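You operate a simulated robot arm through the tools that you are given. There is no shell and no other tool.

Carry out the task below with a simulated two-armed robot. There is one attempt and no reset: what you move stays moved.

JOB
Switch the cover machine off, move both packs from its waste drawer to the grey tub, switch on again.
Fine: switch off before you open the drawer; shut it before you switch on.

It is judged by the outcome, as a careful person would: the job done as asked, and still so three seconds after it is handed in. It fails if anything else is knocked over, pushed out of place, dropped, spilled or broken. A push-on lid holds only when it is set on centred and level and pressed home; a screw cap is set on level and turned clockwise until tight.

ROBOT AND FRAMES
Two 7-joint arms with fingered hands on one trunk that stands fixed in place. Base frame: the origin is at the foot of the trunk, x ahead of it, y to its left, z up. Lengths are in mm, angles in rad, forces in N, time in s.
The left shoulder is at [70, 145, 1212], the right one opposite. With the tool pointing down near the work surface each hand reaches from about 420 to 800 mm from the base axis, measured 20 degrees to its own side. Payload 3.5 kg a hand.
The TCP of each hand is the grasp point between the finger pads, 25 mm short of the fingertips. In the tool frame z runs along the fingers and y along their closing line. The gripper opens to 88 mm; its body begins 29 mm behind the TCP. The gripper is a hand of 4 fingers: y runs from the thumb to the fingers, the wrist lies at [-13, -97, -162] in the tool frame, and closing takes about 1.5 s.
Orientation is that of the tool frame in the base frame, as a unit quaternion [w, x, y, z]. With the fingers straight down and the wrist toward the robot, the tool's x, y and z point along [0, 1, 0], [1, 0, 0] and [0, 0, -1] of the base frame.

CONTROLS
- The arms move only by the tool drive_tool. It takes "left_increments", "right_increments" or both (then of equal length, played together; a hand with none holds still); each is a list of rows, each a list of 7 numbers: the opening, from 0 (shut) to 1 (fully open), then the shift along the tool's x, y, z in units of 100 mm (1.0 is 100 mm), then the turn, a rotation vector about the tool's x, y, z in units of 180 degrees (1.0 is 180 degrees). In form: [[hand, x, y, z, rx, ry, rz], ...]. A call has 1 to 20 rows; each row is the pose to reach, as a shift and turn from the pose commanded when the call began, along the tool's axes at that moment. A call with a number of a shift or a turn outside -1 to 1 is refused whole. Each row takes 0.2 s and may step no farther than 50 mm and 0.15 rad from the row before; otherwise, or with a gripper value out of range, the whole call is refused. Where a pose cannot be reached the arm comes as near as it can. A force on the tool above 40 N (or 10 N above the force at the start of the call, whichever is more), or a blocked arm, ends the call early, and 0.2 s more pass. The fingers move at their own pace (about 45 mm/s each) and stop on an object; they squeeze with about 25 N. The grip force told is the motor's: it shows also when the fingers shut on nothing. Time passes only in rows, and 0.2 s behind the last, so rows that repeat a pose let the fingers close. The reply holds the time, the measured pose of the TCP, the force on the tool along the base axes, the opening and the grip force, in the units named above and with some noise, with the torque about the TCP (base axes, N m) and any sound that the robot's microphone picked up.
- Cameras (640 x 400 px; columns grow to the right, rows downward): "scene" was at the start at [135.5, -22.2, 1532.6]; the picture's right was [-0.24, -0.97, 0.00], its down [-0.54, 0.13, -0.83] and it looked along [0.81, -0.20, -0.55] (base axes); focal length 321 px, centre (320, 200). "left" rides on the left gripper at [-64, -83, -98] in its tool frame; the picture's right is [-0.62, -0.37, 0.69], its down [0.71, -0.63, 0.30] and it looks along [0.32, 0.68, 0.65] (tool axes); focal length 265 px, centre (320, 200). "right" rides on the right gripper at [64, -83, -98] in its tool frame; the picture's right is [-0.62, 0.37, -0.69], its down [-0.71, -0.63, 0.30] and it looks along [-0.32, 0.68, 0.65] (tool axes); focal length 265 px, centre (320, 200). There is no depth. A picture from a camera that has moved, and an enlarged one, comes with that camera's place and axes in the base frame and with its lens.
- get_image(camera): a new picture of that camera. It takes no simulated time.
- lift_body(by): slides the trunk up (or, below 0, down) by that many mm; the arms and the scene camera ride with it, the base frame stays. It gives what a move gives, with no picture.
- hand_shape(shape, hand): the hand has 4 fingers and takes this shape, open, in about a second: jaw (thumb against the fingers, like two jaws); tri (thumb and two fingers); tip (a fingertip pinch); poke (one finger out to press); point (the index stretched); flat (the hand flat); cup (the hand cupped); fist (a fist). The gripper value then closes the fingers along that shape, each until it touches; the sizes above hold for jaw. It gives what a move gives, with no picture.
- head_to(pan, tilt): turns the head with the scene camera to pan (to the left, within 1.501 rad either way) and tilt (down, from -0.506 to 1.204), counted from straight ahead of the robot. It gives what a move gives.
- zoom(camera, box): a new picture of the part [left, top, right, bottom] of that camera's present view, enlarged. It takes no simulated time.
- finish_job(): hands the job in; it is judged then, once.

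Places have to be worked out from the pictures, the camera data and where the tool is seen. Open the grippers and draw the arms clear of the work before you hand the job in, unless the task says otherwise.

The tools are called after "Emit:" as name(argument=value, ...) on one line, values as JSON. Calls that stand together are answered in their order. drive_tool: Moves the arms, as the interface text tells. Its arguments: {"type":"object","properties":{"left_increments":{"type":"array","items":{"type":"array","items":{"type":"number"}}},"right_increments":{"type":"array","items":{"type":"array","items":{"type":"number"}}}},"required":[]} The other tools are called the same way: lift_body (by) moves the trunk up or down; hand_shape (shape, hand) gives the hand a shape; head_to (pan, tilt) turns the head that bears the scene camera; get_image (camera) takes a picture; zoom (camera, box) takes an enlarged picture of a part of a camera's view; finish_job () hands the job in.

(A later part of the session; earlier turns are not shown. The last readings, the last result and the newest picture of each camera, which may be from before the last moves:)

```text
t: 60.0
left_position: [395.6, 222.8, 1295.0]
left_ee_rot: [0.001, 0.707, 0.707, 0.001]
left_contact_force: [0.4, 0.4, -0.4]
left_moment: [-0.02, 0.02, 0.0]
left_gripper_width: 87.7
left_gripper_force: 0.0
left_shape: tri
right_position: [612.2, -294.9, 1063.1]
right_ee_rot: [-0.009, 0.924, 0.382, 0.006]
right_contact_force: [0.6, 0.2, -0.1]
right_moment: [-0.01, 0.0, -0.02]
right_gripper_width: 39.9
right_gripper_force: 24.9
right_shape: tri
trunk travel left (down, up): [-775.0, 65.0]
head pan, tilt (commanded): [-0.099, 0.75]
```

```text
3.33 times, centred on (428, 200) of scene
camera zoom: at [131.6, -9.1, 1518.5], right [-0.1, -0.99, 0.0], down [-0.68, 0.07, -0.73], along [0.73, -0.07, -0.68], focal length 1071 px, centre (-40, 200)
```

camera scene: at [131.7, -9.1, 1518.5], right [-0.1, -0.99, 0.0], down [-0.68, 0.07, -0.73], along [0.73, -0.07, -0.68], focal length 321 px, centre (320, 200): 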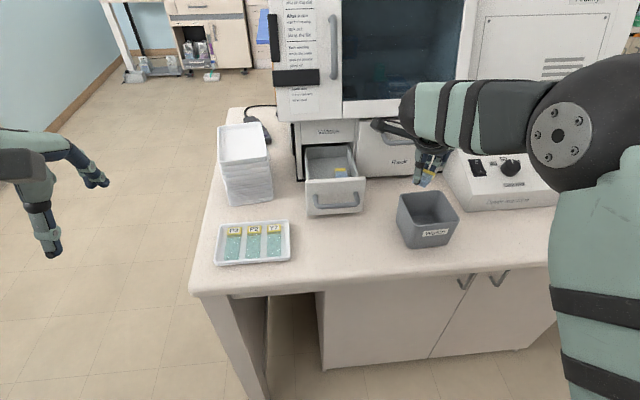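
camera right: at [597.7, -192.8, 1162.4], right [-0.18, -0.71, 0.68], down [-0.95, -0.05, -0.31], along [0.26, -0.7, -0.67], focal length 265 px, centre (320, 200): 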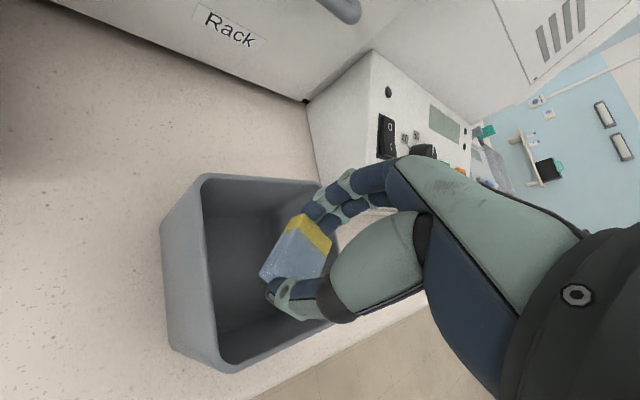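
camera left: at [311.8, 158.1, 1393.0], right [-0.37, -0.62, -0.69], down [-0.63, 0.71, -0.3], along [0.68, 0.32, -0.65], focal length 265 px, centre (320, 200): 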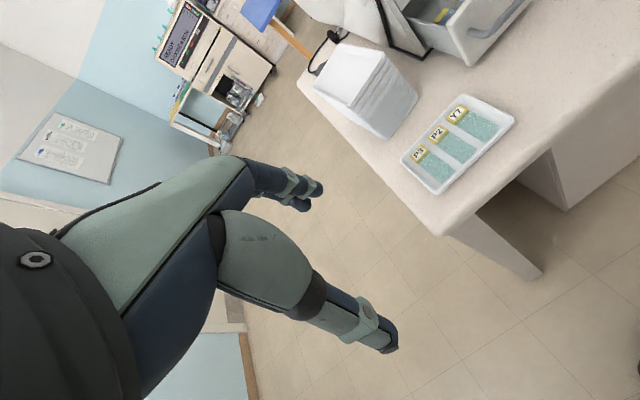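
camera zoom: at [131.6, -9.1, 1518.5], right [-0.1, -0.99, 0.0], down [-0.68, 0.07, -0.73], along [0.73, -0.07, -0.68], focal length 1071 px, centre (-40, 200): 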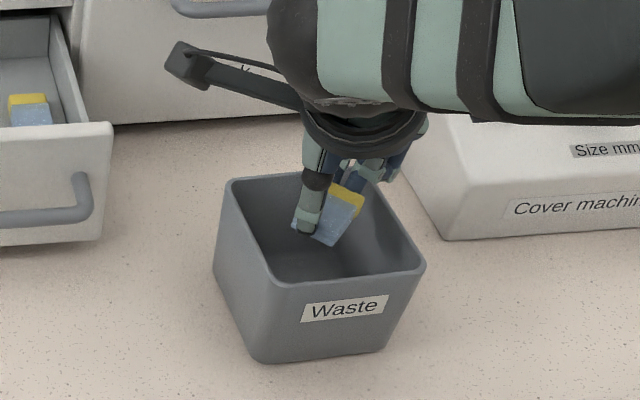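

Centred over the tub. I'll lower about 52 mm into it with force monitoring.

Emit:
drive_tool(right_increments=[[0.1, -0.01, 0, 0.1, 0, 0, 0], [0.1, -0.01, 0, 0.2, 0, 0, 0], [0.1, -0.01, 0, 0.3, 0, 0, 0], [0.1, -0.01, 0, 0.38, 0, 0, 0], [0.1, -0.01, 0, 0.45, 0, 0, 0], [0.1, -0.01, 0, 0.52, 0, 0, 0], [0.1, -0.01, 0, 0.52, 0, 0, 0]])

Emit:
get_image(camera="right")

Emit:
zoom(camera="scene", box=[380, 140, 476, 260])

```text
t: 61.6
left_position: [396.3, 222.8, 1294.5]
left_ee_rot: [0.0, 0.707, 0.707, 0.0]
left_contact_force: [-0.3, -0.1, 1.2]
left_moment: [-0.05, 0.03, -0.02]
left_gripper_width: 87.8
left_gripper_force: 0.1
left_shape: tri
right_position: [611.9, -294.4, 1010.6]
right_ee_rot: [-0.008, 0.924, 0.382, 0.005]
right_contact_force: [-0.5, -0.4, -0.5]
right_moment: [0.0, -0.04, -0.02]
right_gripper_width: 39.9
right_gripper_force: 24.7
right_shape: tri
trunk travel left (down, up): [-775.0, 65.0]
head pan, tilt (commanded): [-0.099, 0.75]
```

```text
taken
camera right: at [597.5, -191.5, 1110.3], right [-0.18, -0.71, 0.68], down [-0.95, -0.05, -0.31], along [0.26, -0.7, -0.67], focal length 265 px, centre (320, 200)
```

right: 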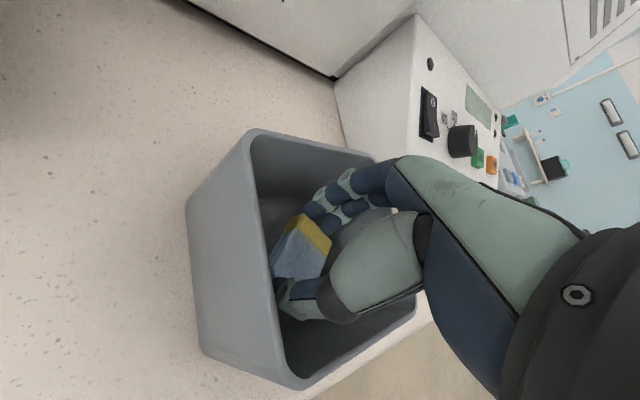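

```text
3.33 times, centred on (428, 200) of scene
camera zoom: at [131.7, -9.2, 1518.5], right [-0.1, -0.99, 0.0], down [-0.68, 0.07, -0.73], along [0.73, -0.07, -0.68], focal length 1071 px, centre (-40, 200)
```

zoom: 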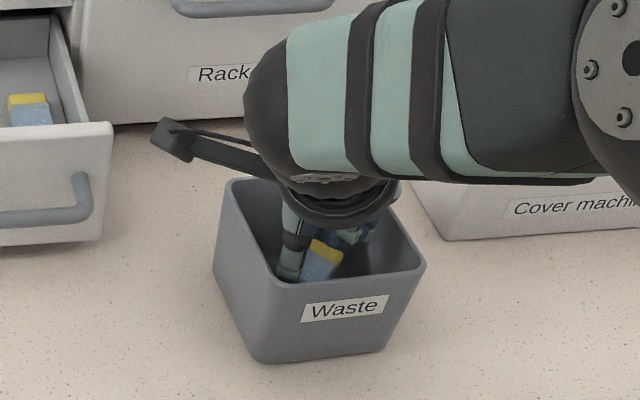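

The pack is inside the tub with no contact. I'll open gently, just enough to release it.

Emit:
drive_tool(right_increments=[[0.5, 0, 0, 0, 0, 0, 0], [0.55, 0, 0, 0, 0, 0, 0], [0.57, 0, 0, 0, 0, 0, 0], [0.57, 0, 0, 0, 0, 0, 0], [0.57, 0, 0, 0, 0, 0, 0]])

Emit:
zoom(camera="right", box=[180, 110, 440, 390])

```text
t: 62.8
left_position: [396.2, 222.7, 1295.9]
left_ee_rot: [-0.001, 0.707, 0.707, 0.0]
left_contact_force: [0.4, 0.4, -0.1]
left_moment: [-0.04, 0.0, -0.02]
left_gripper_width: 87.6
left_gripper_force: 0.0
left_shape: tri
right_position: [612.0, -293.7, 1010.5]
right_ee_rot: [-0.009, 0.924, 0.382, 0.005]
right_contact_force: [-0.1, -0.7, 1.0]
right_moment: [-0.01, 0.02, 0.01]
right_gripper_width: 49.5
right_gripper_force: 0.0
right_shape: tri
trunk travel left (down, up): [-775.0, 65.0]
head pan, tilt (commanded): [-0.099, 0.75]
```

```text
1.43 times, centred on (310, 250) of right
camera zoom: at [597.5, -191.5, 1110.6], right [-0.18, -0.71, 0.68], down [-0.95, -0.05, -0.31], along [0.26, -0.7, -0.67], focal length 379 px, centre (334, 129)
```

zoom: 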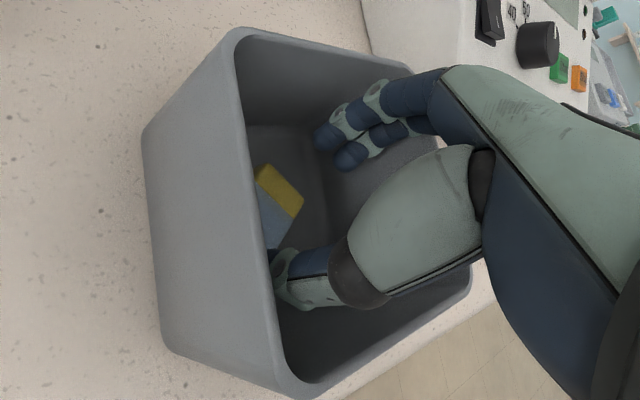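

Pack A is lying on the tub floor. I'll raise straight out, then yaw back and return toward the drawer for pack B.

Emit:
drive_tool(right_increments=[[0.57, 0, 0, -0.15, 0, 0, 0], [0.57, 0, 0, -0.3, 0, 0, 0], [0.57, 0, 0, -0.5, 0, 0, 0], [0.57, 0, 0, -0.75, 0, 0, 0], [0.57, 0, 0, -1.0, 0, 0, 0], [0.57, 0, 0, -1.0, 0, 0, 0]])

Emit:
zoom(camera="scene", box=[290, 120, 486, 260])

Emit:
get_image(camera="right")

```text
t: 64.2
left_position: [397.9, 222.5, 1295.8]
left_ee_rot: [0.001, 0.707, 0.707, 0.0]
left_contact_force: [-0.1, 0.4, -0.9]
left_moment: [0.02, -0.01, 0.0]
left_gripper_width: 87.4
left_gripper_force: 0.0
left_shape: tri
right_position: [613.3, -296.3, 1109.5]
right_ee_rot: [-0.008, 0.924, 0.383, 0.006]
right_contact_force: [-1.0, -0.4, 0.2]
right_moment: [-0.03, 0.02, 0.03]
right_gripper_width: 49.6
right_gripper_force: 0.2
right_shape: tri
trunk travel left (down, up): [-775.0, 65.0]
head pan, tilt (commanded): [-0.099, 0.75]
```

```text
2.86 times, centred on (388, 190) of scene
camera zoom: at [132.2, -9.3, 1518.4], right [-0.1, -0.99, 0.0], down [-0.68, 0.07, -0.73], along [0.73, -0.07, -0.68], focal length 918 px, centre (126, 229)
```

zoom: 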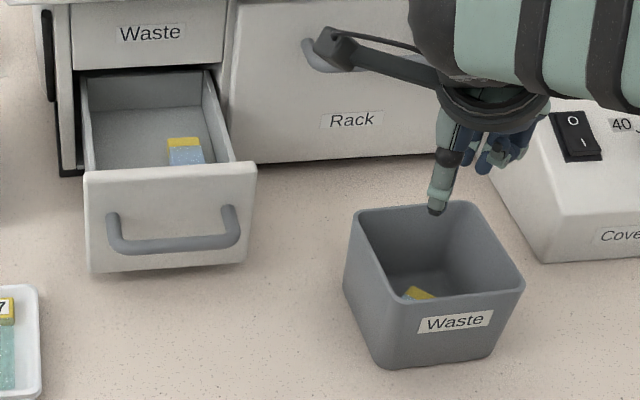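

```text
taken
camera right: at [598.2, -194.1, 1209.6], right [-0.18, -0.71, 0.68], down [-0.95, -0.05, -0.31], along [0.26, -0.7, -0.67], focal length 265 px, centre (320, 200)
```

right: 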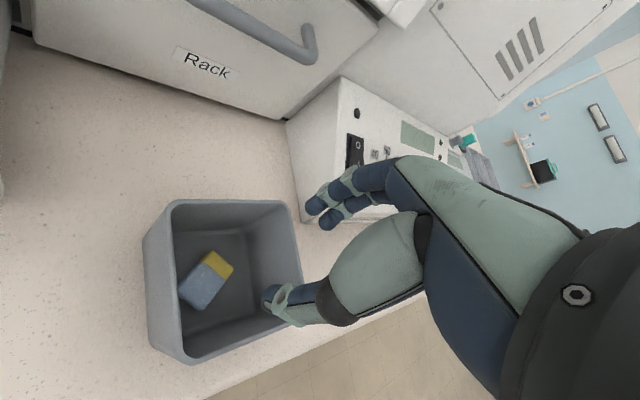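

Pack A lies flat in the tub and pack B remains in the drawer. I'll yaw back and move toward the drawer at a safe height.

Emit:
drive_tool(right_increments=[[0.7, 0.14, -0.06, -0.05, 0, 0, -0.036], [0.8, 0.28, -0.12, -0.1, 0, 0, -0.072], [0.8, 0.42, -0.18, -0.15, 0, 0, -0.107], [0.8, 0.56, -0.24, -0.2, 0, 0, -0.143], [0.8, 0.7, -0.3, -0.25, 0, 0, -0.179], [0.8, 0.84, -0.36, -0.3, 0, 0, -0.214], [0.8, 0.97, -0.41, -0.3, 0, 0, -0.25], [0.8, 0.97, -0.41, -0.3, 0, 0, -0.25]])

Emit:
get_image(camera="right")

```text
t: 66.0
left_position: [395.2, 222.1, 1295.5]
left_ee_rot: [0.0, 0.707, 0.707, 0.0]
left_contact_force: [-0.2, -0.9, -0.3]
left_moment: [0.0, 0.0, 0.02]
left_gripper_width: 87.7
left_gripper_force: 0.0
left_shape: tri
right_position: [651.7, -199.3, 1141.4]
right_ee_rot: [-0.007, 0.706, 0.708, 0.008]
right_contact_force: [0.9, -0.2, -0.8]
right_moment: [-0.02, 0.01, -0.01]
right_gripper_width: 70.2
right_gripper_force: 0.0
right_shape: tri
trunk travel left (down, up): [-775.0, 65.0]
head pan, tilt (commanded): [-0.099, 0.75]
```

```text
taken
camera right: at [566.8, -137.8, 1240.6], right [0.37, -0.63, 0.68], down [-0.63, -0.71, -0.32], along [0.69, -0.31, -0.66], focal length 265 px, centre (320, 200)
```

right: 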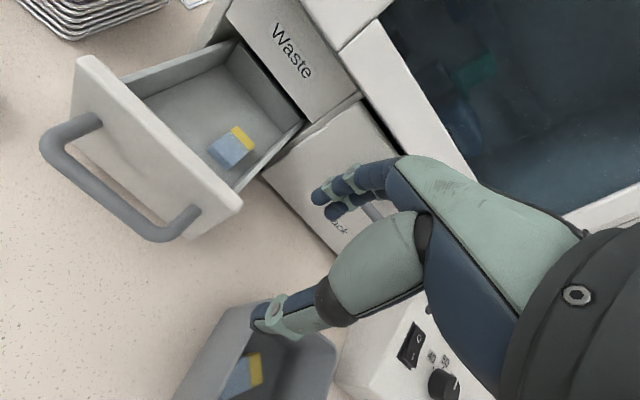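

I'm in position to the right of the drawer. I'll move over pack B at the same hover height used for A, opening to 76 mm.

Emit:
drive_tool(right_increments=[[0.86, 0.25, 0.1, 0, -0.004, 0, 0], [0.86, 0.5, 0.2, 0, -0.008, 0, 0], [0.86, 0.74, 0.35, 0, -0.012, 0, 0], [0.86, 0.74, 0.55, 0.1, -0.017, 0, 0], [0.86, 0.74, 0.7, 0.25, -0.017, 0, 0], [0.86, 0.74, 0.86, 0.43, -0.017, 0, 0], [0.86, 0.74, 0.86, 0.43, -0.017, 0, 0]])

Emit:
get_image(camera="right")

Emit:
zoom(camera="right", box=[170, 180, 350, 350])

Emit:
zoom(camera="scene", box=[280, 80, 400, 220])

```text
t: 67.6
left_position: [395.7, 222.6, 1295.5]
left_ee_rot: [0.001, 0.707, 0.707, 0.0]
left_contact_force: [0.6, 0.9, -0.1]
left_moment: [0.02, -0.04, -0.02]
left_gripper_width: 87.7
left_gripper_force: 0.0
left_shape: tri
right_position: [737.3, -122.3, 1101.0]
right_ee_rot: [0.013, 0.707, 0.706, 0.028]
right_contact_force: [-0.6, -0.2, -0.2]
right_moment: [0.0, 0.0, -0.04]
right_gripper_width: 75.4
right_gripper_force: 0.0
right_shape: tri
trunk travel left (down, up): [-775.0, 65.0]
head pan, tilt (commanded): [-0.099, 0.75]
```

```text
taken
camera right: at [647.6, -60.9, 1195.9], right [0.33, -0.63, 0.7], down [-0.61, -0.71, -0.35], along [0.72, -0.31, -0.62], focal length 265 px, centre (320, 200)
```

right: 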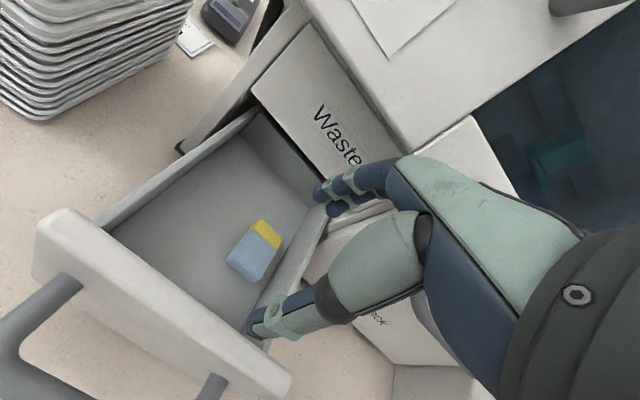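

```text
2.35 times, centred on (260, 265) of right
camera zoom: at [647.6, -60.9, 1195.9], right [0.33, -0.63, 0.7], down [-0.61, -0.71, -0.35], along [0.72, -0.31, -0.62], focal length 624 px, centre (461, 47)
```

zoom: 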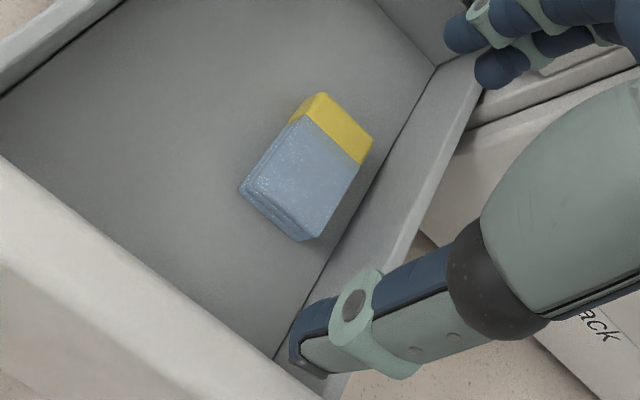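

```text
2.86 times, centred on (340, 150) of scene
camera zoom: at [131.4, -9.2, 1518.5], right [-0.1, -0.99, 0.0], down [-0.68, 0.07, -0.73], along [0.73, -0.07, -0.68], focal length 918 px, centre (263, 343)
```

zoom: 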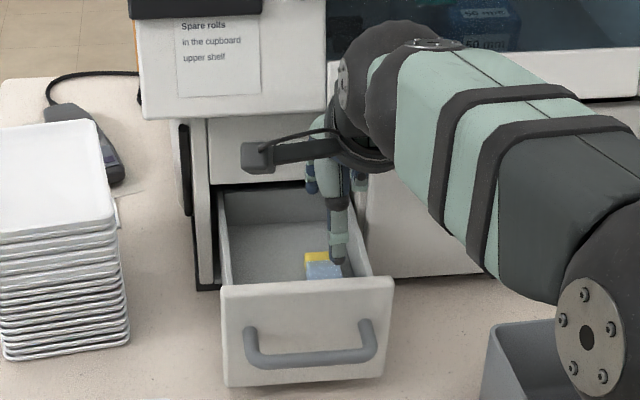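

Pack B spans x 742–783 and y -111 to -138, close to the right wall. My folded ring finger could catch that wall if I centred on it, so I'll approach with the hand about 9 mm left of the pack's centre, still gripping it well. Descending now.

Emit:
drive_tool(right_increments=[[0.86, 0.066, 0.05, 0.1, 0, 0, 0], [0.86, 0.066, 0.08, 0.2, 0, 0, 0], [0.86, 0.066, 0.109, 0.316, 0, 0, 0], [0.86, 0.064, 0.12, 0.42, 0, 0, 0], [0.86, 0.062, 0.13, 0.52, 0, 0, 0], [0.86, 0.06, 0.14, 0.6, 0, 0, 0], [0.86, 0.06, 0.14, 0.6, 0, 0, 0]])

Emit:
get_image(camera="right")

Emit:
zoom(camera="scene", box=[280, 80, 400, 220])

```text
t: 69.2
left_position: [397.9, 223.7, 1295.1]
left_ee_rot: [0.0, 0.707, 0.707, 0.0]
left_contact_force: [-0.6, 0.4, 0.5]
left_moment: [0.02, 0.04, 0.04]
left_gripper_width: 87.5
left_gripper_force: 0.1
left_shape: tri
right_position: [755.4, -117.5, 1042.1]
right_ee_rot: [0.013, 0.707, 0.707, 0.027]
right_contact_force: [-0.4, -0.6, 0.6]
right_moment: [0.01, -0.01, -0.01]
right_gripper_width: 75.6
right_gripper_force: 0.0
right_shape: tri
trunk travel left (down, up): [-775.0, 65.0]
head pan, tilt (commanded): [-0.099, 0.75]
```

```text
taken
camera right: at [665.2, -54.9, 1136.9], right [0.33, -0.63, 0.7], down [-0.61, -0.71, -0.36], along [0.72, -0.31, -0.62], focal length 265 px, centre (320, 200)
```

right: 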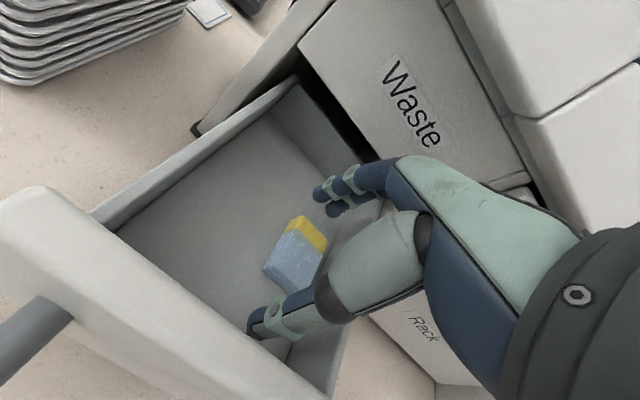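

```text
2.86 times, centred on (340, 150) of scene
camera zoom: at [131.7, -9.0, 1518.5], right [-0.1, -0.99, 0.0], down [-0.68, 0.07, -0.73], along [0.73, -0.07, -0.68], focal length 918 px, centre (263, 343)
```

zoom: 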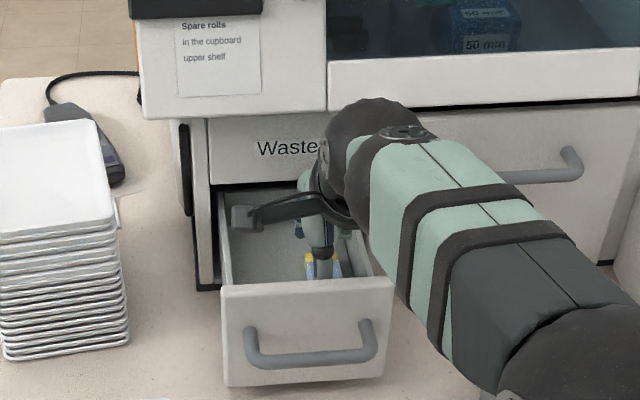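

No contact yet at z 1042. I'll continue down 12 mm with a 2 mm shift to the left.

Emit:
drive_tool(right_increments=[[0.86, 0.02, 0, 0.03, 0, 0, 0], [0.86, 0.02, 0, 0.06, 0, 0, 0], [0.86, 0.02, 0, 0.09, 0, 0, 0], [0.86, 0.02, 0, 0.12, 0, 0, 0], [0.86, 0.02, 0, 0.12, 0, 0, 0]])

Emit:
zoom(camera="right", box=[220, 140, 400, 350])

```text
t: 70.4
left_position: [396.3, 221.9, 1295.4]
left_ee_rot: [0.0, 0.707, 0.708, -0.001]
left_contact_force: [0.6, -0.2, 0.1]
left_moment: [0.0, -0.01, -0.02]
left_gripper_width: 87.5
left_gripper_force: 0.1
left_shape: tri
right_position: [755.4, -115.7, 1030.5]
right_ee_rot: [0.013, 0.707, 0.707, 0.027]
right_contact_force: [0.4, 0.4, 0.7]
right_moment: [0.02, -0.01, 0.0]
right_gripper_width: 75.3
right_gripper_force: 0.0
right_shape: tri
trunk travel left (down, up): [-775.0, 65.0]
head pan, tilt (commanded): [-0.099, 0.75]
```

```text
1.90 times, centred on (310, 245) of right
camera zoom: at [666.1, -53.4, 1124.7], right [0.33, -0.63, 0.7], down [-0.61, -0.71, -0.36], along [0.72, -0.31, -0.62], focal length 506 px, centre (339, 114)
```

zoom: 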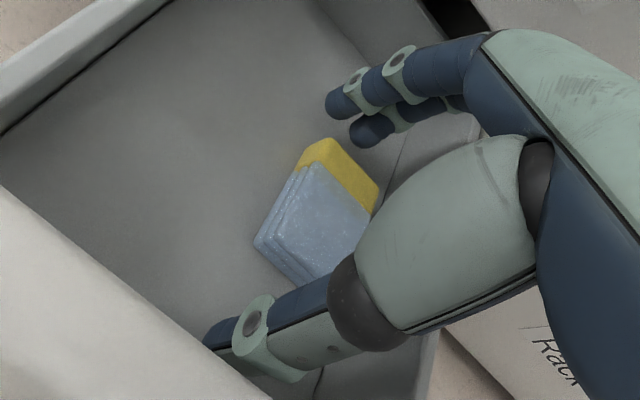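

The fingers are beyond the far end and the thumb is before the near end, with no contact. I'll lower 1.5 mm and close on pack B.

Emit:
drive_tool(right_increments=[[0.86, -0.015, 0, 0.015, 0, 0, 0], [0.6, -0.015, 0, 0.015, 0, 0, 0], [0.4, -0.015, 0, 0.015, 0, 0, 0], [0.2, -0.015, 0, 0.015, 0, 0, 0], [0.1, -0.015, 0, 0.015, 0, 0, 0], [0.1, -0.015, 0, 0.015, 0, 0, 0], [0.1, -0.015, 0, 0.015, 0, 0, 0], [0.1, -0.015, 0, 0.015, 0, 0, 0]])

Emit:
zoom(camera="right", box=[220, 140, 400, 350])

```text
t: 72.2
left_position: [395.5, 223.2, 1294.7]
left_ee_rot: [0.0, 0.707, 0.707, 0.0]
left_contact_force: [-0.6, 0.5, 0.0]
left_moment: [-0.01, 0.01, -0.01]
left_gripper_width: 87.5
left_gripper_force: 0.1
left_shape: tri
right_position: [756.8, -117.0, 1028.8]
right_ee_rot: [0.013, 0.708, 0.706, 0.028]
right_contact_force: [0.6, 0.2, 1.0]
right_moment: [-0.02, -0.04, -0.01]
right_gripper_width: 34.5
right_gripper_force: 25.2
right_shape: tri
trunk travel left (down, up): [-775.0, 65.0]
head pan, tilt (commanded): [-0.099, 0.75]
```

```text
1.90 times, centred on (310, 245) of right
camera zoom: at [666.4, -55.0, 1123.2], right [0.33, -0.63, 0.7], down [-0.61, -0.71, -0.36], along [0.72, -0.31, -0.62], focal length 506 px, centre (339, 114)
```

zoom: 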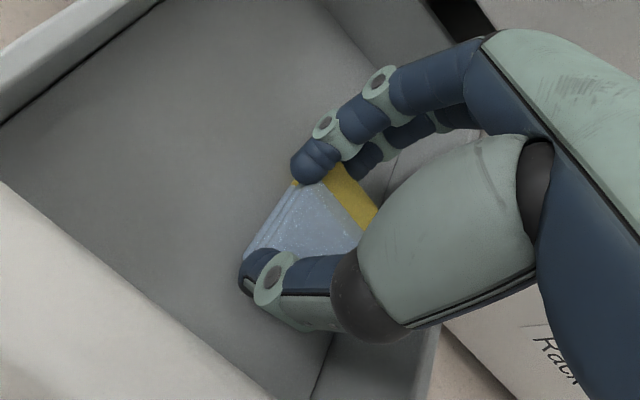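

The index has wrapped over the pack's left far corner, so the grip is off-centre. I'll slide the pack about 22 mm left along the drawer floor, then release and re-grip it centred.

Emit:
drive_tool(right_increments=[[0.1, 0.04, 0, -0.01, 0, 0, 0], [0.1, 0.08, 0, -0.01, 0, 0, 0], [0.1, 0.12, 0, -0.01, 0, 0, 0], [0.1, 0.16, 0, -0.01, 0, 0, 0], [0.1, 0.2, 0, -0.01, 0, 0, 0], [0.1, 0.24, 0, -0.01, 0, 0, 0]])

Emit:
zoom(camera="right", box=[220, 140, 400, 350])

```text
t: 73.6
left_position: [397.2, 223.4, 1295.3]
left_ee_rot: [0.0, 0.707, 0.707, 0.0]
left_contact_force: [0.0, 0.7, -0.1]
left_moment: [-0.01, -0.01, 0.05]
left_gripper_width: 87.8
left_gripper_force: 0.1
left_shape: tri
right_position: [755.1, -92.1, 1030.8]
right_ee_rot: [0.013, 0.707, 0.706, 0.028]
right_contact_force: [-0.4, 0.3, 0.6]
right_moment: [0.02, 0.02, -0.02]
right_gripper_width: 34.2
right_gripper_force: 24.9
right_shape: tri
trunk travel left (down, up): [-775.0, 65.0]
head pan, tilt (commanded): [-0.099, 0.75]
```

```text
1.90 times, centred on (310, 245) of right
camera zoom: at [666.1, -30.6, 1124.3], right [0.33, -0.63, 0.7], down [-0.61, -0.71, -0.35], along [0.72, -0.31, -0.62], focal length 506 px, centre (339, 114)
```

zoom: 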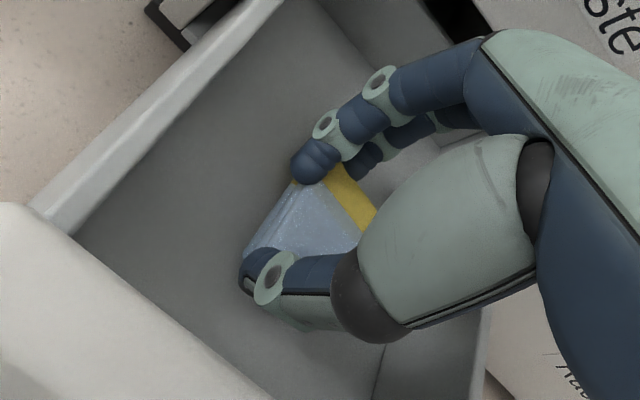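

The pack slid with the hand. I'll open, check where the pack sits, and then re-centre.

Emit:
drive_tool(right_increments=[[0.5, 0, 0, 0, 0, 0, 0], [0.7, 0, 0, 0, 0, 0, 0], [0.86, 0, 0, 0, 0, 0, 0], [0.86, 0, 0, 0, 0, 0, 0], [0.86, 0, 0, 0, 0, 0, 0], [0.86, 0, 0, 0, 0, 0, 0]])

Emit:
zoom(camera="right", box=[220, 140, 400, 350])

```text
t: 75.0
left_position: [395.9, 223.6, 1294.2]
left_ee_rot: [0.0, 0.707, 0.707, 0.001]
left_contact_force: [0.2, 0.4, 0.7]
left_moment: [-0.01, -0.06, -0.03]
left_gripper_width: 87.5
left_gripper_force: 0.0
left_shape: tri
right_position: [755.0, -93.9, 1030.9]
right_ee_rot: [0.014, 0.707, 0.706, 0.028]
right_contact_force: [-0.7, 0.3, 0.5]
right_moment: [0.02, 0.0, -0.01]
right_gripper_width: 75.6
right_gripper_force: 0.1
right_shape: tri
trunk travel left (down, up): [-775.0, 65.0]
head pan, tilt (commanded): [-0.099, 0.75]
```

```text
1.90 times, centred on (310, 245) of right
camera zoom: at [666.0, -30.8, 1124.4], right [0.33, -0.63, 0.7], down [-0.61, -0.71, -0.36], along [0.72, -0.31, -0.62], focal length 506 px, centre (339, 114)
```

zoom: 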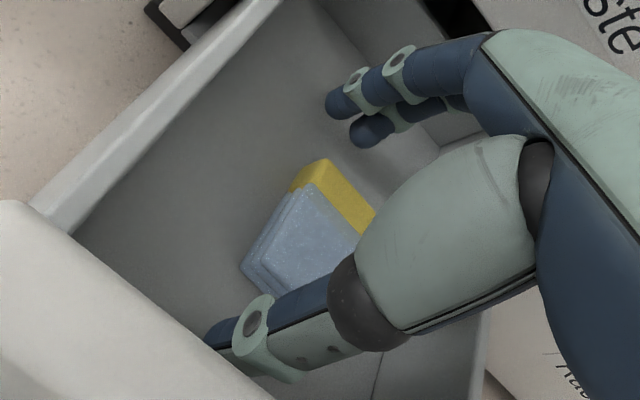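

Pack B now sits at about [752, -100.6], so I'll shift 7 mm right, lower 2 mm, and close centred on it.

Emit:
drive_tool(right_increments=[[0.86, -0.04, 0, 0, 0, 0, 0], [0.86, -0.07, 0, 0.01, 0, 0, 0], [0.86, -0.07, 0, 0.02, 0, 0, 0], [0.6, -0.07, 0, 0.02, 0, 0, 0], [0.4, -0.07, 0, 0.02, 0, 0, 0], [0.2, -0.07, 0, 0.02, 0, 0, 0], [0.1, -0.07, 0, 0.02, 0, 0, 0], [0.1, -0.07, 0, 0.02, 0, 0, 0], [0.1, -0.07, 0, 0.02, 0, 0, 0], [0.1, -0.07, 0, 0.02, 0, 0, 0]])

Emit:
zoom(camera="right", box=[220, 140, 400, 350])

```text
t: 77.2
left_position: [397.1, 222.4, 1295.2]
left_ee_rot: [0.0, 0.707, 0.707, 0.0]
left_contact_force: [0.1, 0.9, 0.6]
left_moment: [0.0, 0.01, -0.02]
left_gripper_width: 87.7
left_gripper_force: 0.1
left_shape: tri
right_position: [755.6, -99.5, 1029.7]
right_ee_rot: [0.013, 0.707, 0.706, 0.027]
right_contact_force: [-0.2, -0.3, 0.1]
right_moment: [0.0, 0.0, -0.04]
right_gripper_width: 40.4
right_gripper_force: 25.2
right_shape: tri
trunk travel left (down, up): [-775.0, 65.0]
head pan, tilt (commanded): [-0.099, 0.75]
```

```text
1.90 times, centred on (310, 245) of right
camera zoom: at [666.1, -38.1, 1122.5], right [0.33, -0.63, 0.7], down [-0.61, -0.71, -0.35], along [0.72, -0.31, -0.62], focal length 506 px, centre (339, 114)
```

zoom: 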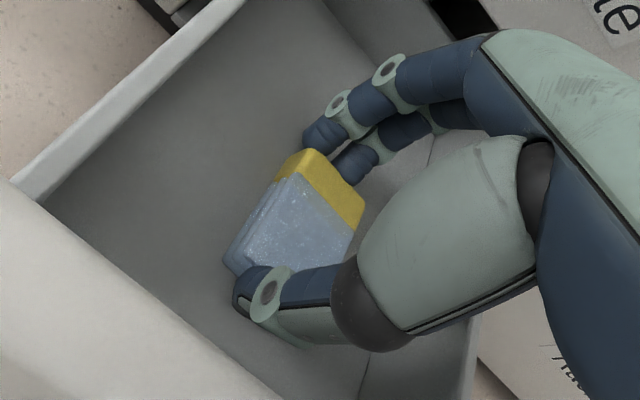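

A good centred grip at 40.4 mm and 25 N. I'll lift straight up and then back away from the machine.

Emit:
drive_tool(right_increments=[[0.1, 0, 0, -0.05, 0, 0, 0], [0.1, 0, 0, -0.12, 0, 0, 0], [0.1, 0, 0.01, -0.22, 0, 0, 0], [0.1, 0, 0.02, -0.34, 0, 0, 0], [0.1, 0, 0.02, -0.48, 0, 0, 0], [0.1, 0, 0.0, -0.62, 0, 0, 0], [0.1, 0, -0.08, -0.76, 0, 0, 0], [0.1, 0, -0.2, -0.88, 0, 0, 0], [0.1, 0, -0.4, -0.95, 0, 0, 0], [0.1, 0, -0.6, -0.97, 0, 0, 0]])

Emit:
get_image(camera="right")

Emit:
get_image(camera="scene")

```text
t: 79.4
left_position: [395.1, 221.9, 1294.8]
left_ee_rot: [0.0, 0.707, 0.707, 0.0]
left_contact_force: [0.3, 0.7, 0.5]
left_moment: [-0.02, -0.02, 0.0]
left_gripper_width: 87.5
left_gripper_force: 0.0
left_shape: tri
right_position: [689.3, -102.0, 1123.0]
right_ee_rot: [0.013, 0.707, 0.706, 0.028]
right_contact_force: [-0.2, 0.1, -0.5]
right_moment: [0.02, 0.01, -0.03]
right_gripper_width: 40.1
right_gripper_force: 24.5
right_shape: tri
trunk travel left (down, up): [-775.0, 65.0]
head pan, tilt (commanded): [-0.099, 0.75]
```

```text
taken
camera right: at [599.3, -40.0, 1216.6], right [0.33, -0.63, 0.7], down [-0.61, -0.71, -0.36], along [0.72, -0.31, -0.62], focal length 265 px, centre (320, 200)
```

right: 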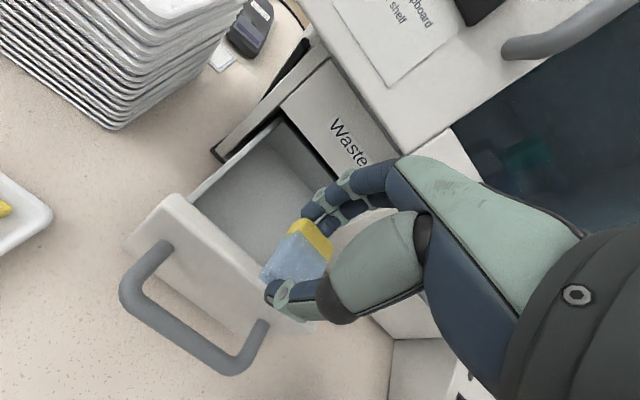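

```text
taken
camera scene: at [130.4, -9.0, 1518.6], right [-0.1, -0.99, 0.0], down [-0.68, 0.07, -0.73], along [0.73, -0.07, -0.68], focal length 321 px, centre (320, 200)
```

scene: 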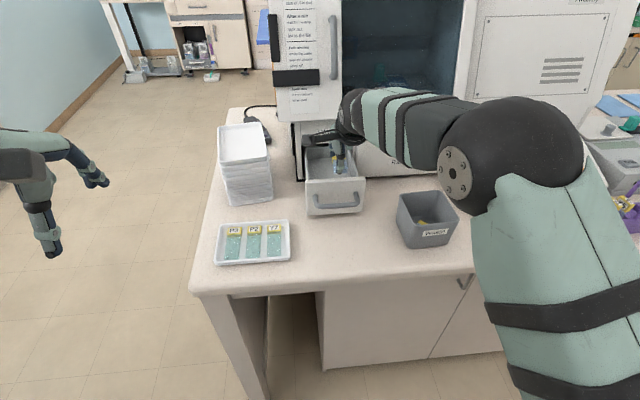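

Pack B is secure. I'll carry it to the tub with the same sideways-then-yaw path as before.

Emit:
drive_tool(right_increments=[[0.1, -0.2, -0.07, -0.03, 0, 0, 0], [0.1, -0.4, -0.14, -0.06, 0, 0, 0], [0.1, -0.6, -0.21, -0.08, 0, 0, 0], [0.1, -0.8, -0.28, -0.08, 0, 0, 0], [0.1, -1.0, -0.35, -0.08, 0, 0, 0]])

Emit:
drive_tool(right_increments=[[0.1, -0.11, -0.05, 0, 0.0025, 0, 0.036], [0.1, -0.22, -0.1, 0, 0.005, 0, 0.072], [0.1, -0.33, -0.16, 0, 0.0075, 0, 0.107], [0.1, -0.44, -0.22, 0, 0.01, 0, 0.143], [0.1, -0.55, -0.28, 0, 0.0125, 0, 0.179], [0.1, -0.65, -0.34, 0, 0.015, 0, 0.214], [0.1, -0.73, -0.39, 0, 0.017, 0, 0.25], [0.1, -0.73, -0.39, 0, 0.017, 0, 0.25]])

Emit:
get_image(camera="right")

Emit:
zoom(camera="scene", box=[290, 120, 486, 260])

```text
t: 80.6
left_position: [395.9, 222.0, 1294.2]
left_ee_rot: [-0.001, 0.707, 0.707, 0.0]
left_contact_force: [0.2, 0.0, -0.4]
left_moment: [0.02, 0.03, -0.03]
left_gripper_width: 87.7
left_gripper_force: 0.0
left_shape: tri
right_position: [655.5, -203.1, 1125.6]
right_ee_rot: [0.012, 0.707, 0.707, 0.03]
right_contact_force: [0.0, -0.4, 0.3]
right_moment: [0.02, -0.03, 0.0]
right_gripper_width: 40.0
right_gripper_force: 24.8
right_shape: tri
trunk travel left (down, up): [-775.0, 65.0]
head pan, tilt (commanded): [-0.099, 0.75]
```

```text
t: 82.4
left_position: [395.3, 221.3, 1295.5]
left_ee_rot: [0.001, 0.706, 0.708, 0.001]
left_contact_force: [-0.5, 0.0, 0.1]
left_moment: [0.01, -0.02, -0.01]
left_gripper_width: 87.7
left_gripper_force: 0.1
left_shape: tri
right_position: [615.7, -274.5, 1121.0]
right_ee_rot: [-0.018, 0.924, 0.383, 0.012]
right_contact_force: [-0.6, 1.1, 0.2]
right_moment: [-0.01, -0.02, 0.02]
right_gripper_width: 40.2
right_gripper_force: 25.1
right_shape: tri
trunk travel left (down, up): [-775.0, 65.0]
head pan, tilt (commanded): [-0.099, 0.75]
```

```text
taken
camera right: at [599.8, -173.9, 1223.7], right [-0.19, -0.73, 0.66], down [-0.95, -0.05, -0.32], along [0.26, -0.69, -0.68], focal length 265 px, centre (320, 200)
```

right: 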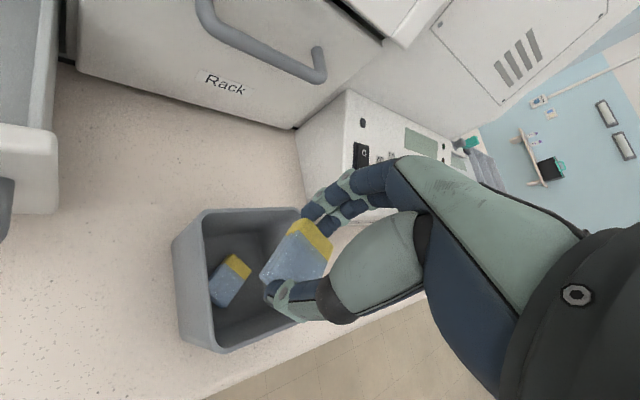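

```text
2.86 times, centred on (388, 190) of scene
camera zoom: at [131.8, -9.2, 1518.5], right [-0.1, -0.99, 0.0], down [-0.68, 0.07, -0.73], along [0.73, -0.07, -0.68], focal length 918 px, centre (126, 229)
```

zoom: 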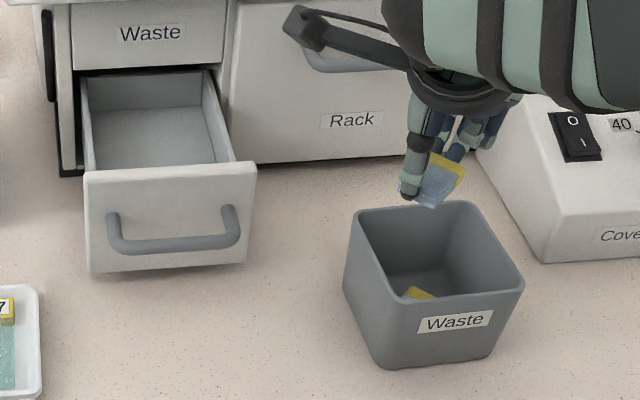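

The drawer is empty and pack B is near the tub. I'll level the small tilt and centre over the tub at this height.

Emit:
drive_tool(right_increments=[[0.1, -0.06, 0.04, 0, -0.0026, -0.0038, 0], [0.1, -0.12, 0.08, 0, -0.0052, -0.0077, 0], [0.1, -0.178, 0.119, 0, -0.0077, -0.0115, 0], [0.1, -0.178, 0.119, 0, -0.0077, -0.0115, 0]])

Emit:
drive_tool(right_increments=[[0.1, 0, 0, 0.15, 0, 0, 0], [0.1, 0, 0, 0.3, 0, 0, 0], [0.1, 0, 0, 0.45, 0, 0, 0], [0.1, 0, 0, 0.55, 0, 0, 0], [0.1, 0, 0, 0.55, 0, 0, 0]])

Emit:
get_image(camera="right")

Emit:
zoom(camera="scene", box=[380, 140, 476, 260])

```text
t: 83.4
left_position: [396.7, 222.1, 1294.2]
left_ee_rot: [0.0, 0.707, 0.707, 0.0]
left_contact_force: [0.6, -0.2, 0.1]
left_moment: [0.02, 0.02, -0.02]
left_gripper_width: 87.5
left_gripper_force: 0.1
left_shape: tri
right_position: [611.0, -296.3, 1120.9]
right_ee_rot: [0.001, 0.924, 0.383, -0.001]
right_contact_force: [-0.4, 0.6, -0.1]
right_moment: [0.01, 0.0, 0.02]
right_gripper_width: 39.9
right_gripper_force: 25.3
right_shape: tri
trunk travel left (down, up): [-775.0, 65.0]
head pan, tilt (commanded): [-0.099, 0.75]
```

```text
t: 84.6
left_position: [396.6, 222.4, 1294.3]
left_ee_rot: [0.0, 0.707, 0.707, 0.0]
left_contact_force: [0.0, -0.2, -0.6]
left_moment: [-0.04, 0.01, 0.04]
left_gripper_width: 87.6
left_gripper_force: 0.0
left_shape: tri
right_position: [611.9, -296.3, 1065.8]
right_ee_rot: [0.001, 0.924, 0.383, 0.001]
right_contact_force: [0.3, -0.3, -0.4]
right_moment: [0.0, 0.01, 0.02]
right_gripper_width: 40.0
right_gripper_force: 24.8
right_shape: tri
trunk travel left (down, up): [-775.0, 65.0]
head pan, tilt (commanded): [-0.099, 0.75]
```

```text
taken
camera right: at [596.9, -191.9, 1162.5], right [-0.18, -0.7, 0.69], down [-0.95, -0.06, -0.31], along [0.25, -0.71, -0.65], focal length 265 px, centre (320, 200)
```

right: 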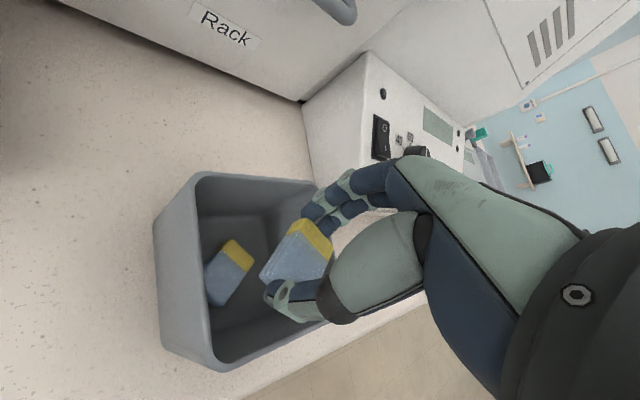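

```text
3.33 times, centred on (428, 200) of scene
camera zoom: at [131.7, -9.1, 1518.5], right [-0.1, -0.99, 0.0], down [-0.68, 0.07, -0.73], along [0.73, -0.07, -0.68], focal length 1071 px, centre (-40, 200)
```

zoom: 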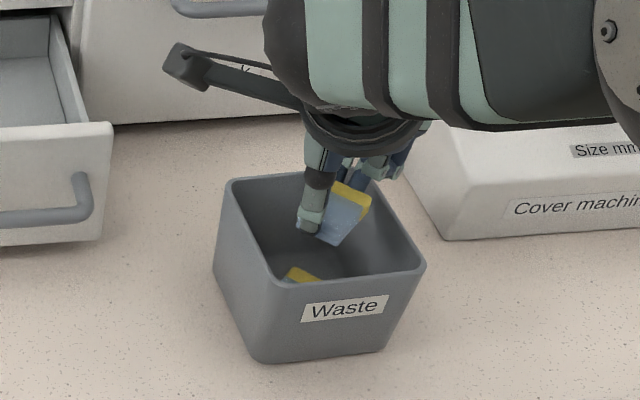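

Level and centred at [612, -296]. I'll lower 55 mm into the tub as before and release.

Emit:
drive_tool(right_increments=[[0.1, 0.01, 0, 0.1, 0, 0, 0], [0.1, 0.01, 0, 0.2, 0, 0, 0], [0.1, 0.01, 0, 0.3, 0, 0, 0], [0.1, 0.01, 0, 0.4, 0, 0, 0], [0.1, 0.01, 0, 0.48, 0, 0, 0], [0.1, 0.01, 0, 0.55, 0, 0, 0], [0.1, 0.01, 0, 0.55, 0, 0, 0]])

Emit:
get_image(camera="right")

```text
t: 86.2
left_position: [396.0, 222.5, 1295.1]
left_ee_rot: [0.0, 0.707, 0.707, 0.001]
left_contact_force: [-0.3, -0.2, 0.4]
left_moment: [-0.01, 0.01, -0.01]
left_gripper_width: 87.6
left_gripper_force: 0.0
left_shape: tri
right_position: [614.1, -296.4, 1010.8]
right_ee_rot: [0.001, 0.924, 0.383, 0.0]
right_contact_force: [-1.0, 0.8, -1.5]
right_moment: [0.0, 0.03, -0.02]
right_gripper_width: 40.0
right_gripper_force: 24.6
right_shape: tri
trunk travel left (down, up): [-775.0, 65.0]
head pan, tilt (commanded): [-0.099, 0.75]
```

```text
taken
camera right: at [598.8, -190.7, 1108.2], right [-0.18, -0.7, 0.69], down [-0.95, -0.06, -0.31], along [0.26, -0.71, -0.65], focal length 265 px, centre (320, 200)
```

right: 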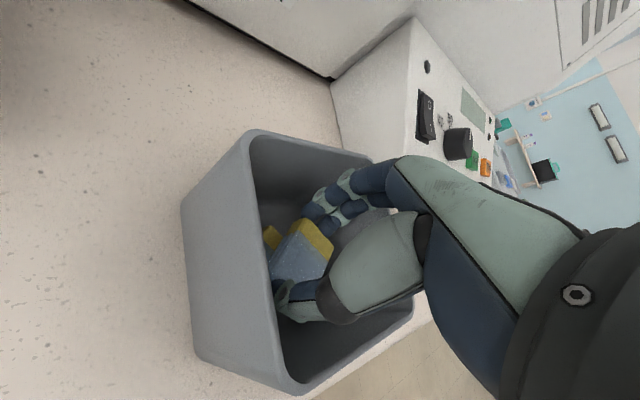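

No contact with the tub. I'll open just enough to release, then raise out.

Emit:
drive_tool(right_increments=[[0.5, 0, 0, 0, 0, 0, 0], [0.54, 0, 0, 0, 0, 0, 0], [0.56, 0, 0, 0, 0, 0, 0], [0.56, 0, 0, 0, 0, 0, 0], [0.56, 0, 0, -0.1, 0, 0, 0], [0.56, 0, 0, -0.25, 0, 0, 0], [0.56, 0, 0, -0.45, 0, 0, 0], [0.56, 0, 0, -0.7, 0, 0, 0], [0.56, 0, 0, -1.0, 0, 0, 0], [0.56, 0, 0, -1.0, 0, 0, 0]])

Emit:
get_image(camera="right")

Emit:
zoom(camera="scene", box=[290, 120, 486, 260])

```text
t: 88.4
left_position: [396.5, 221.6, 1294.6]
left_ee_rot: [-0.001, 0.707, 0.707, 0.0]
left_contact_force: [-0.8, -0.3, -1.2]
left_moment: [-0.03, -0.02, -0.02]
left_gripper_width: 87.4
left_gripper_force: 0.0
left_shape: tri
right_position: [611.3, -295.5, 1111.0]
right_ee_rot: [0.001, 0.924, 0.382, 0.0]
right_contact_force: [0.6, 0.3, 0.2]
right_moment: [0.02, 0.0, -0.01]
right_gripper_width: 48.8
right_gripper_force: 0.1
right_shape: tri
trunk travel left (down, up): [-775.0, 65.0]
head pan, tilt (commanded): [-0.099, 0.75]
```

```text
taken
camera right: at [597.5, -190.8, 1208.6], right [-0.18, -0.7, 0.69], down [-0.95, -0.06, -0.3], along [0.25, -0.71, -0.65], focal length 265 px, centre (320, 200)
```

right: 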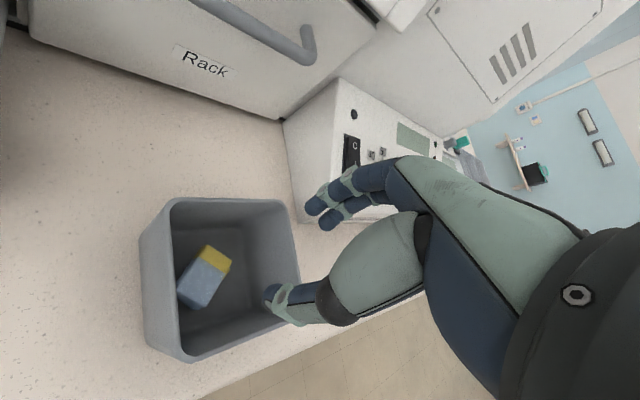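

```text
2.86 times, centred on (388, 190) of scene
camera zoom: at [132.2, -9.3, 1518.4], right [-0.1, -0.99, 0.0], down [-0.68, 0.07, -0.73], along [0.73, -0.07, -0.68], focal length 918 px, centre (126, 229)
```

zoom: 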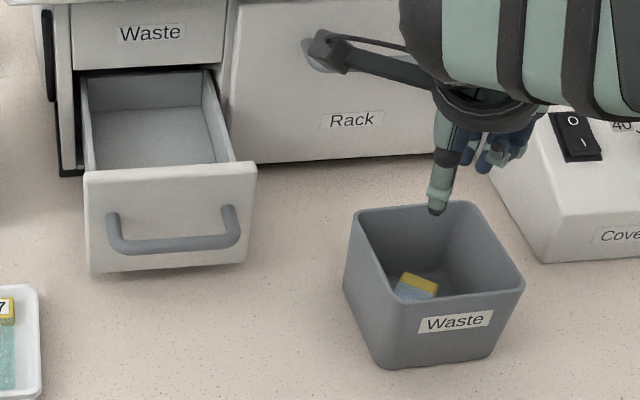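

Both packs should be in the tub, and B appears to have landed on top of A. I'll zoom to check.

Emit:
zoom(camera="right", box=[130, 190, 310, 370])

Emit:
zoom(camera="scene", box=[396, 185, 460, 255])

```text
2.22 times, centred on (220, 280) of right
camera zoom: at [597.5, -190.8, 1208.6], right [-0.18, -0.7, 0.69], down [-0.95, -0.06, -0.3], along [0.25, -0.71, -0.65], focal length 590 px, centre (542, 22)
```

zoom: 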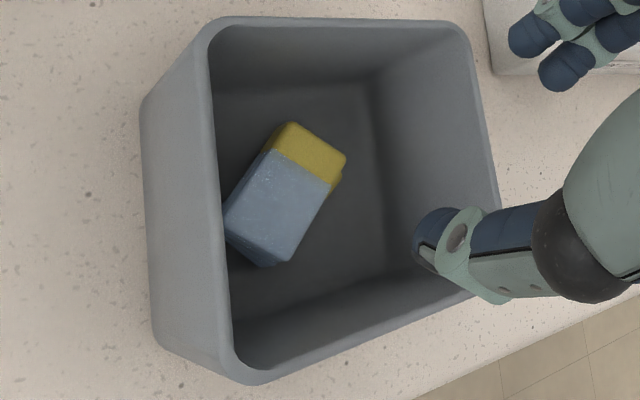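

```text
5.71 times, centred on (428, 220) of scene
camera zoom: at [132.2, -9.3, 1518.4], right [-0.1, -0.99, 0.0], down [-0.68, 0.07, -0.73], along [0.73, -0.07, -0.68], focal length 1836 px, centre (-297, 86)
```

zoom: 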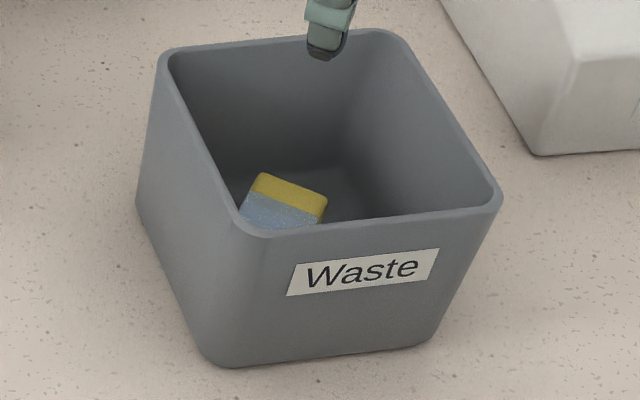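

Both packs are in the tub, B stacked neatly on A, and the drawer is empty. Now I'll close the drawer by pushing the bar from the front, starting by yawing back and moving in front of it.

Emit:
drive_tool(right_increments=[[0.6, 0.06, -0.14, -0.02, 0, 0, -0.036], [0.68, 0.12, -0.28, -0.04, 0, 0, -0.072], [0.68, 0.18, -0.42, -0.06, 0, 0, -0.107], [0.68, 0.24, -0.56, -0.08, 0, 0, -0.143], [0.68, 0.3, -0.7, -0.1, 0, 0, -0.179], [0.68, 0.36, -0.85, -0.1, 0, 0, -0.214], [0.68, 0.424, -0.99, -0.1, 0, 0, -0.25], [0.68, 0.424, -0.99, -0.1, 0, 0, -0.25]])

Emit:
drive_tool(right_increments=[[0.68, 0.2, -0.01, 0.03, -0.011, 0, 0], [0.68, 0.4, -0.02, 0.06, -0.022, 0, 0], [0.68, 0.6, -0.03, 0.09, -0.033, 0, 0], [0.68, 0.8, -0.04, 0.12, -0.044, 0, 0], [0.68, 0.96, -0.05, 0.15, -0.0556, 0, 0], [0.68, 0.96, -0.05, 0.15, -0.0556, 0, 0]])

Emit:
get_image(camera="right")

Emit:
get_image(camera="scene")

```text
t: 90.2
left_position: [397.1, 223.4, 1294.1]
left_ee_rot: [0.0, 0.707, 0.707, 0.0]
left_contact_force: [-0.7, -0.2, 0.6]
left_moment: [-0.01, -0.01, 0.01]
left_gripper_width: 87.6
left_gripper_force: 0.1
left_shape: tri
right_position: [572.0, -195.1, 1120.2]
right_ee_rot: [0.001, 0.706, 0.708, -0.001]
right_contact_force: [-0.6, -0.5, -0.3]
right_moment: [0.0, -0.01, 0.02]
right_gripper_width: 59.5
right_gripper_force: 0.0
right_shape: tri
trunk travel left (down, up): [-775.0, 65.0]
head pan, tilt (commanded): [-0.099, 0.75]
```

```text
t: 91.6
left_position: [396.5, 222.0, 1296.2]
left_ee_rot: [0.0, 0.707, 0.707, 0.0]
left_contact_force: [0.1, 0.9, 0.4]
left_moment: [-0.03, -0.01, -0.01]
left_gripper_width: 87.9
left_gripper_force: 0.1
left_shape: tri
right_position: [567.3, -99.0, 1104.8]
right_ee_rot: [0.063, 0.705, 0.704, 0.062]
right_contact_force: [0.7, 0.7, 0.0]
right_moment: [0.0, 0.02, 0.0]
right_gripper_width: 59.8
right_gripper_force: 0.1
right_shape: tri
trunk travel left (down, up): [-775.0, 65.0]
head pan, tilt (commanded): [-0.099, 0.75]
```

```text
taken
camera right: at [467.5, -34.4, 1186.5], right [0.24, -0.62, 0.75], down [-0.57, -0.71, -0.41], along [0.79, -0.33, -0.52], focal length 265 px, centre (320, 200)
```

right: 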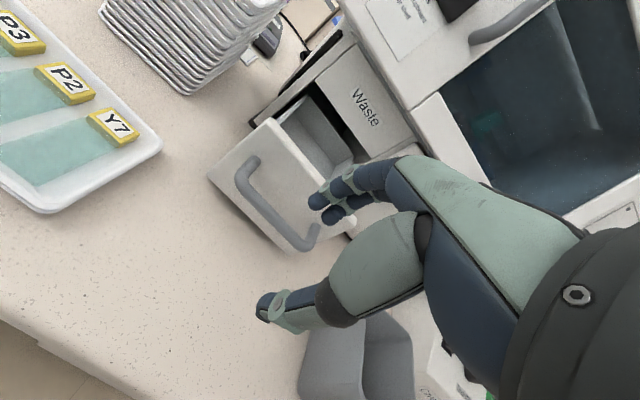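

```text
taken
camera scene: at [131.8, -9.7, 1518.5], right [-0.1, -0.99, 0.0], down [-0.68, 0.07, -0.73], along [0.73, -0.07, -0.68], focal length 321 px, centre (320, 200)
```

scene: 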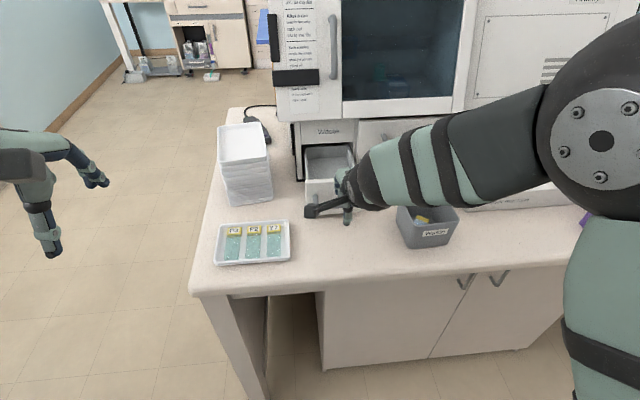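

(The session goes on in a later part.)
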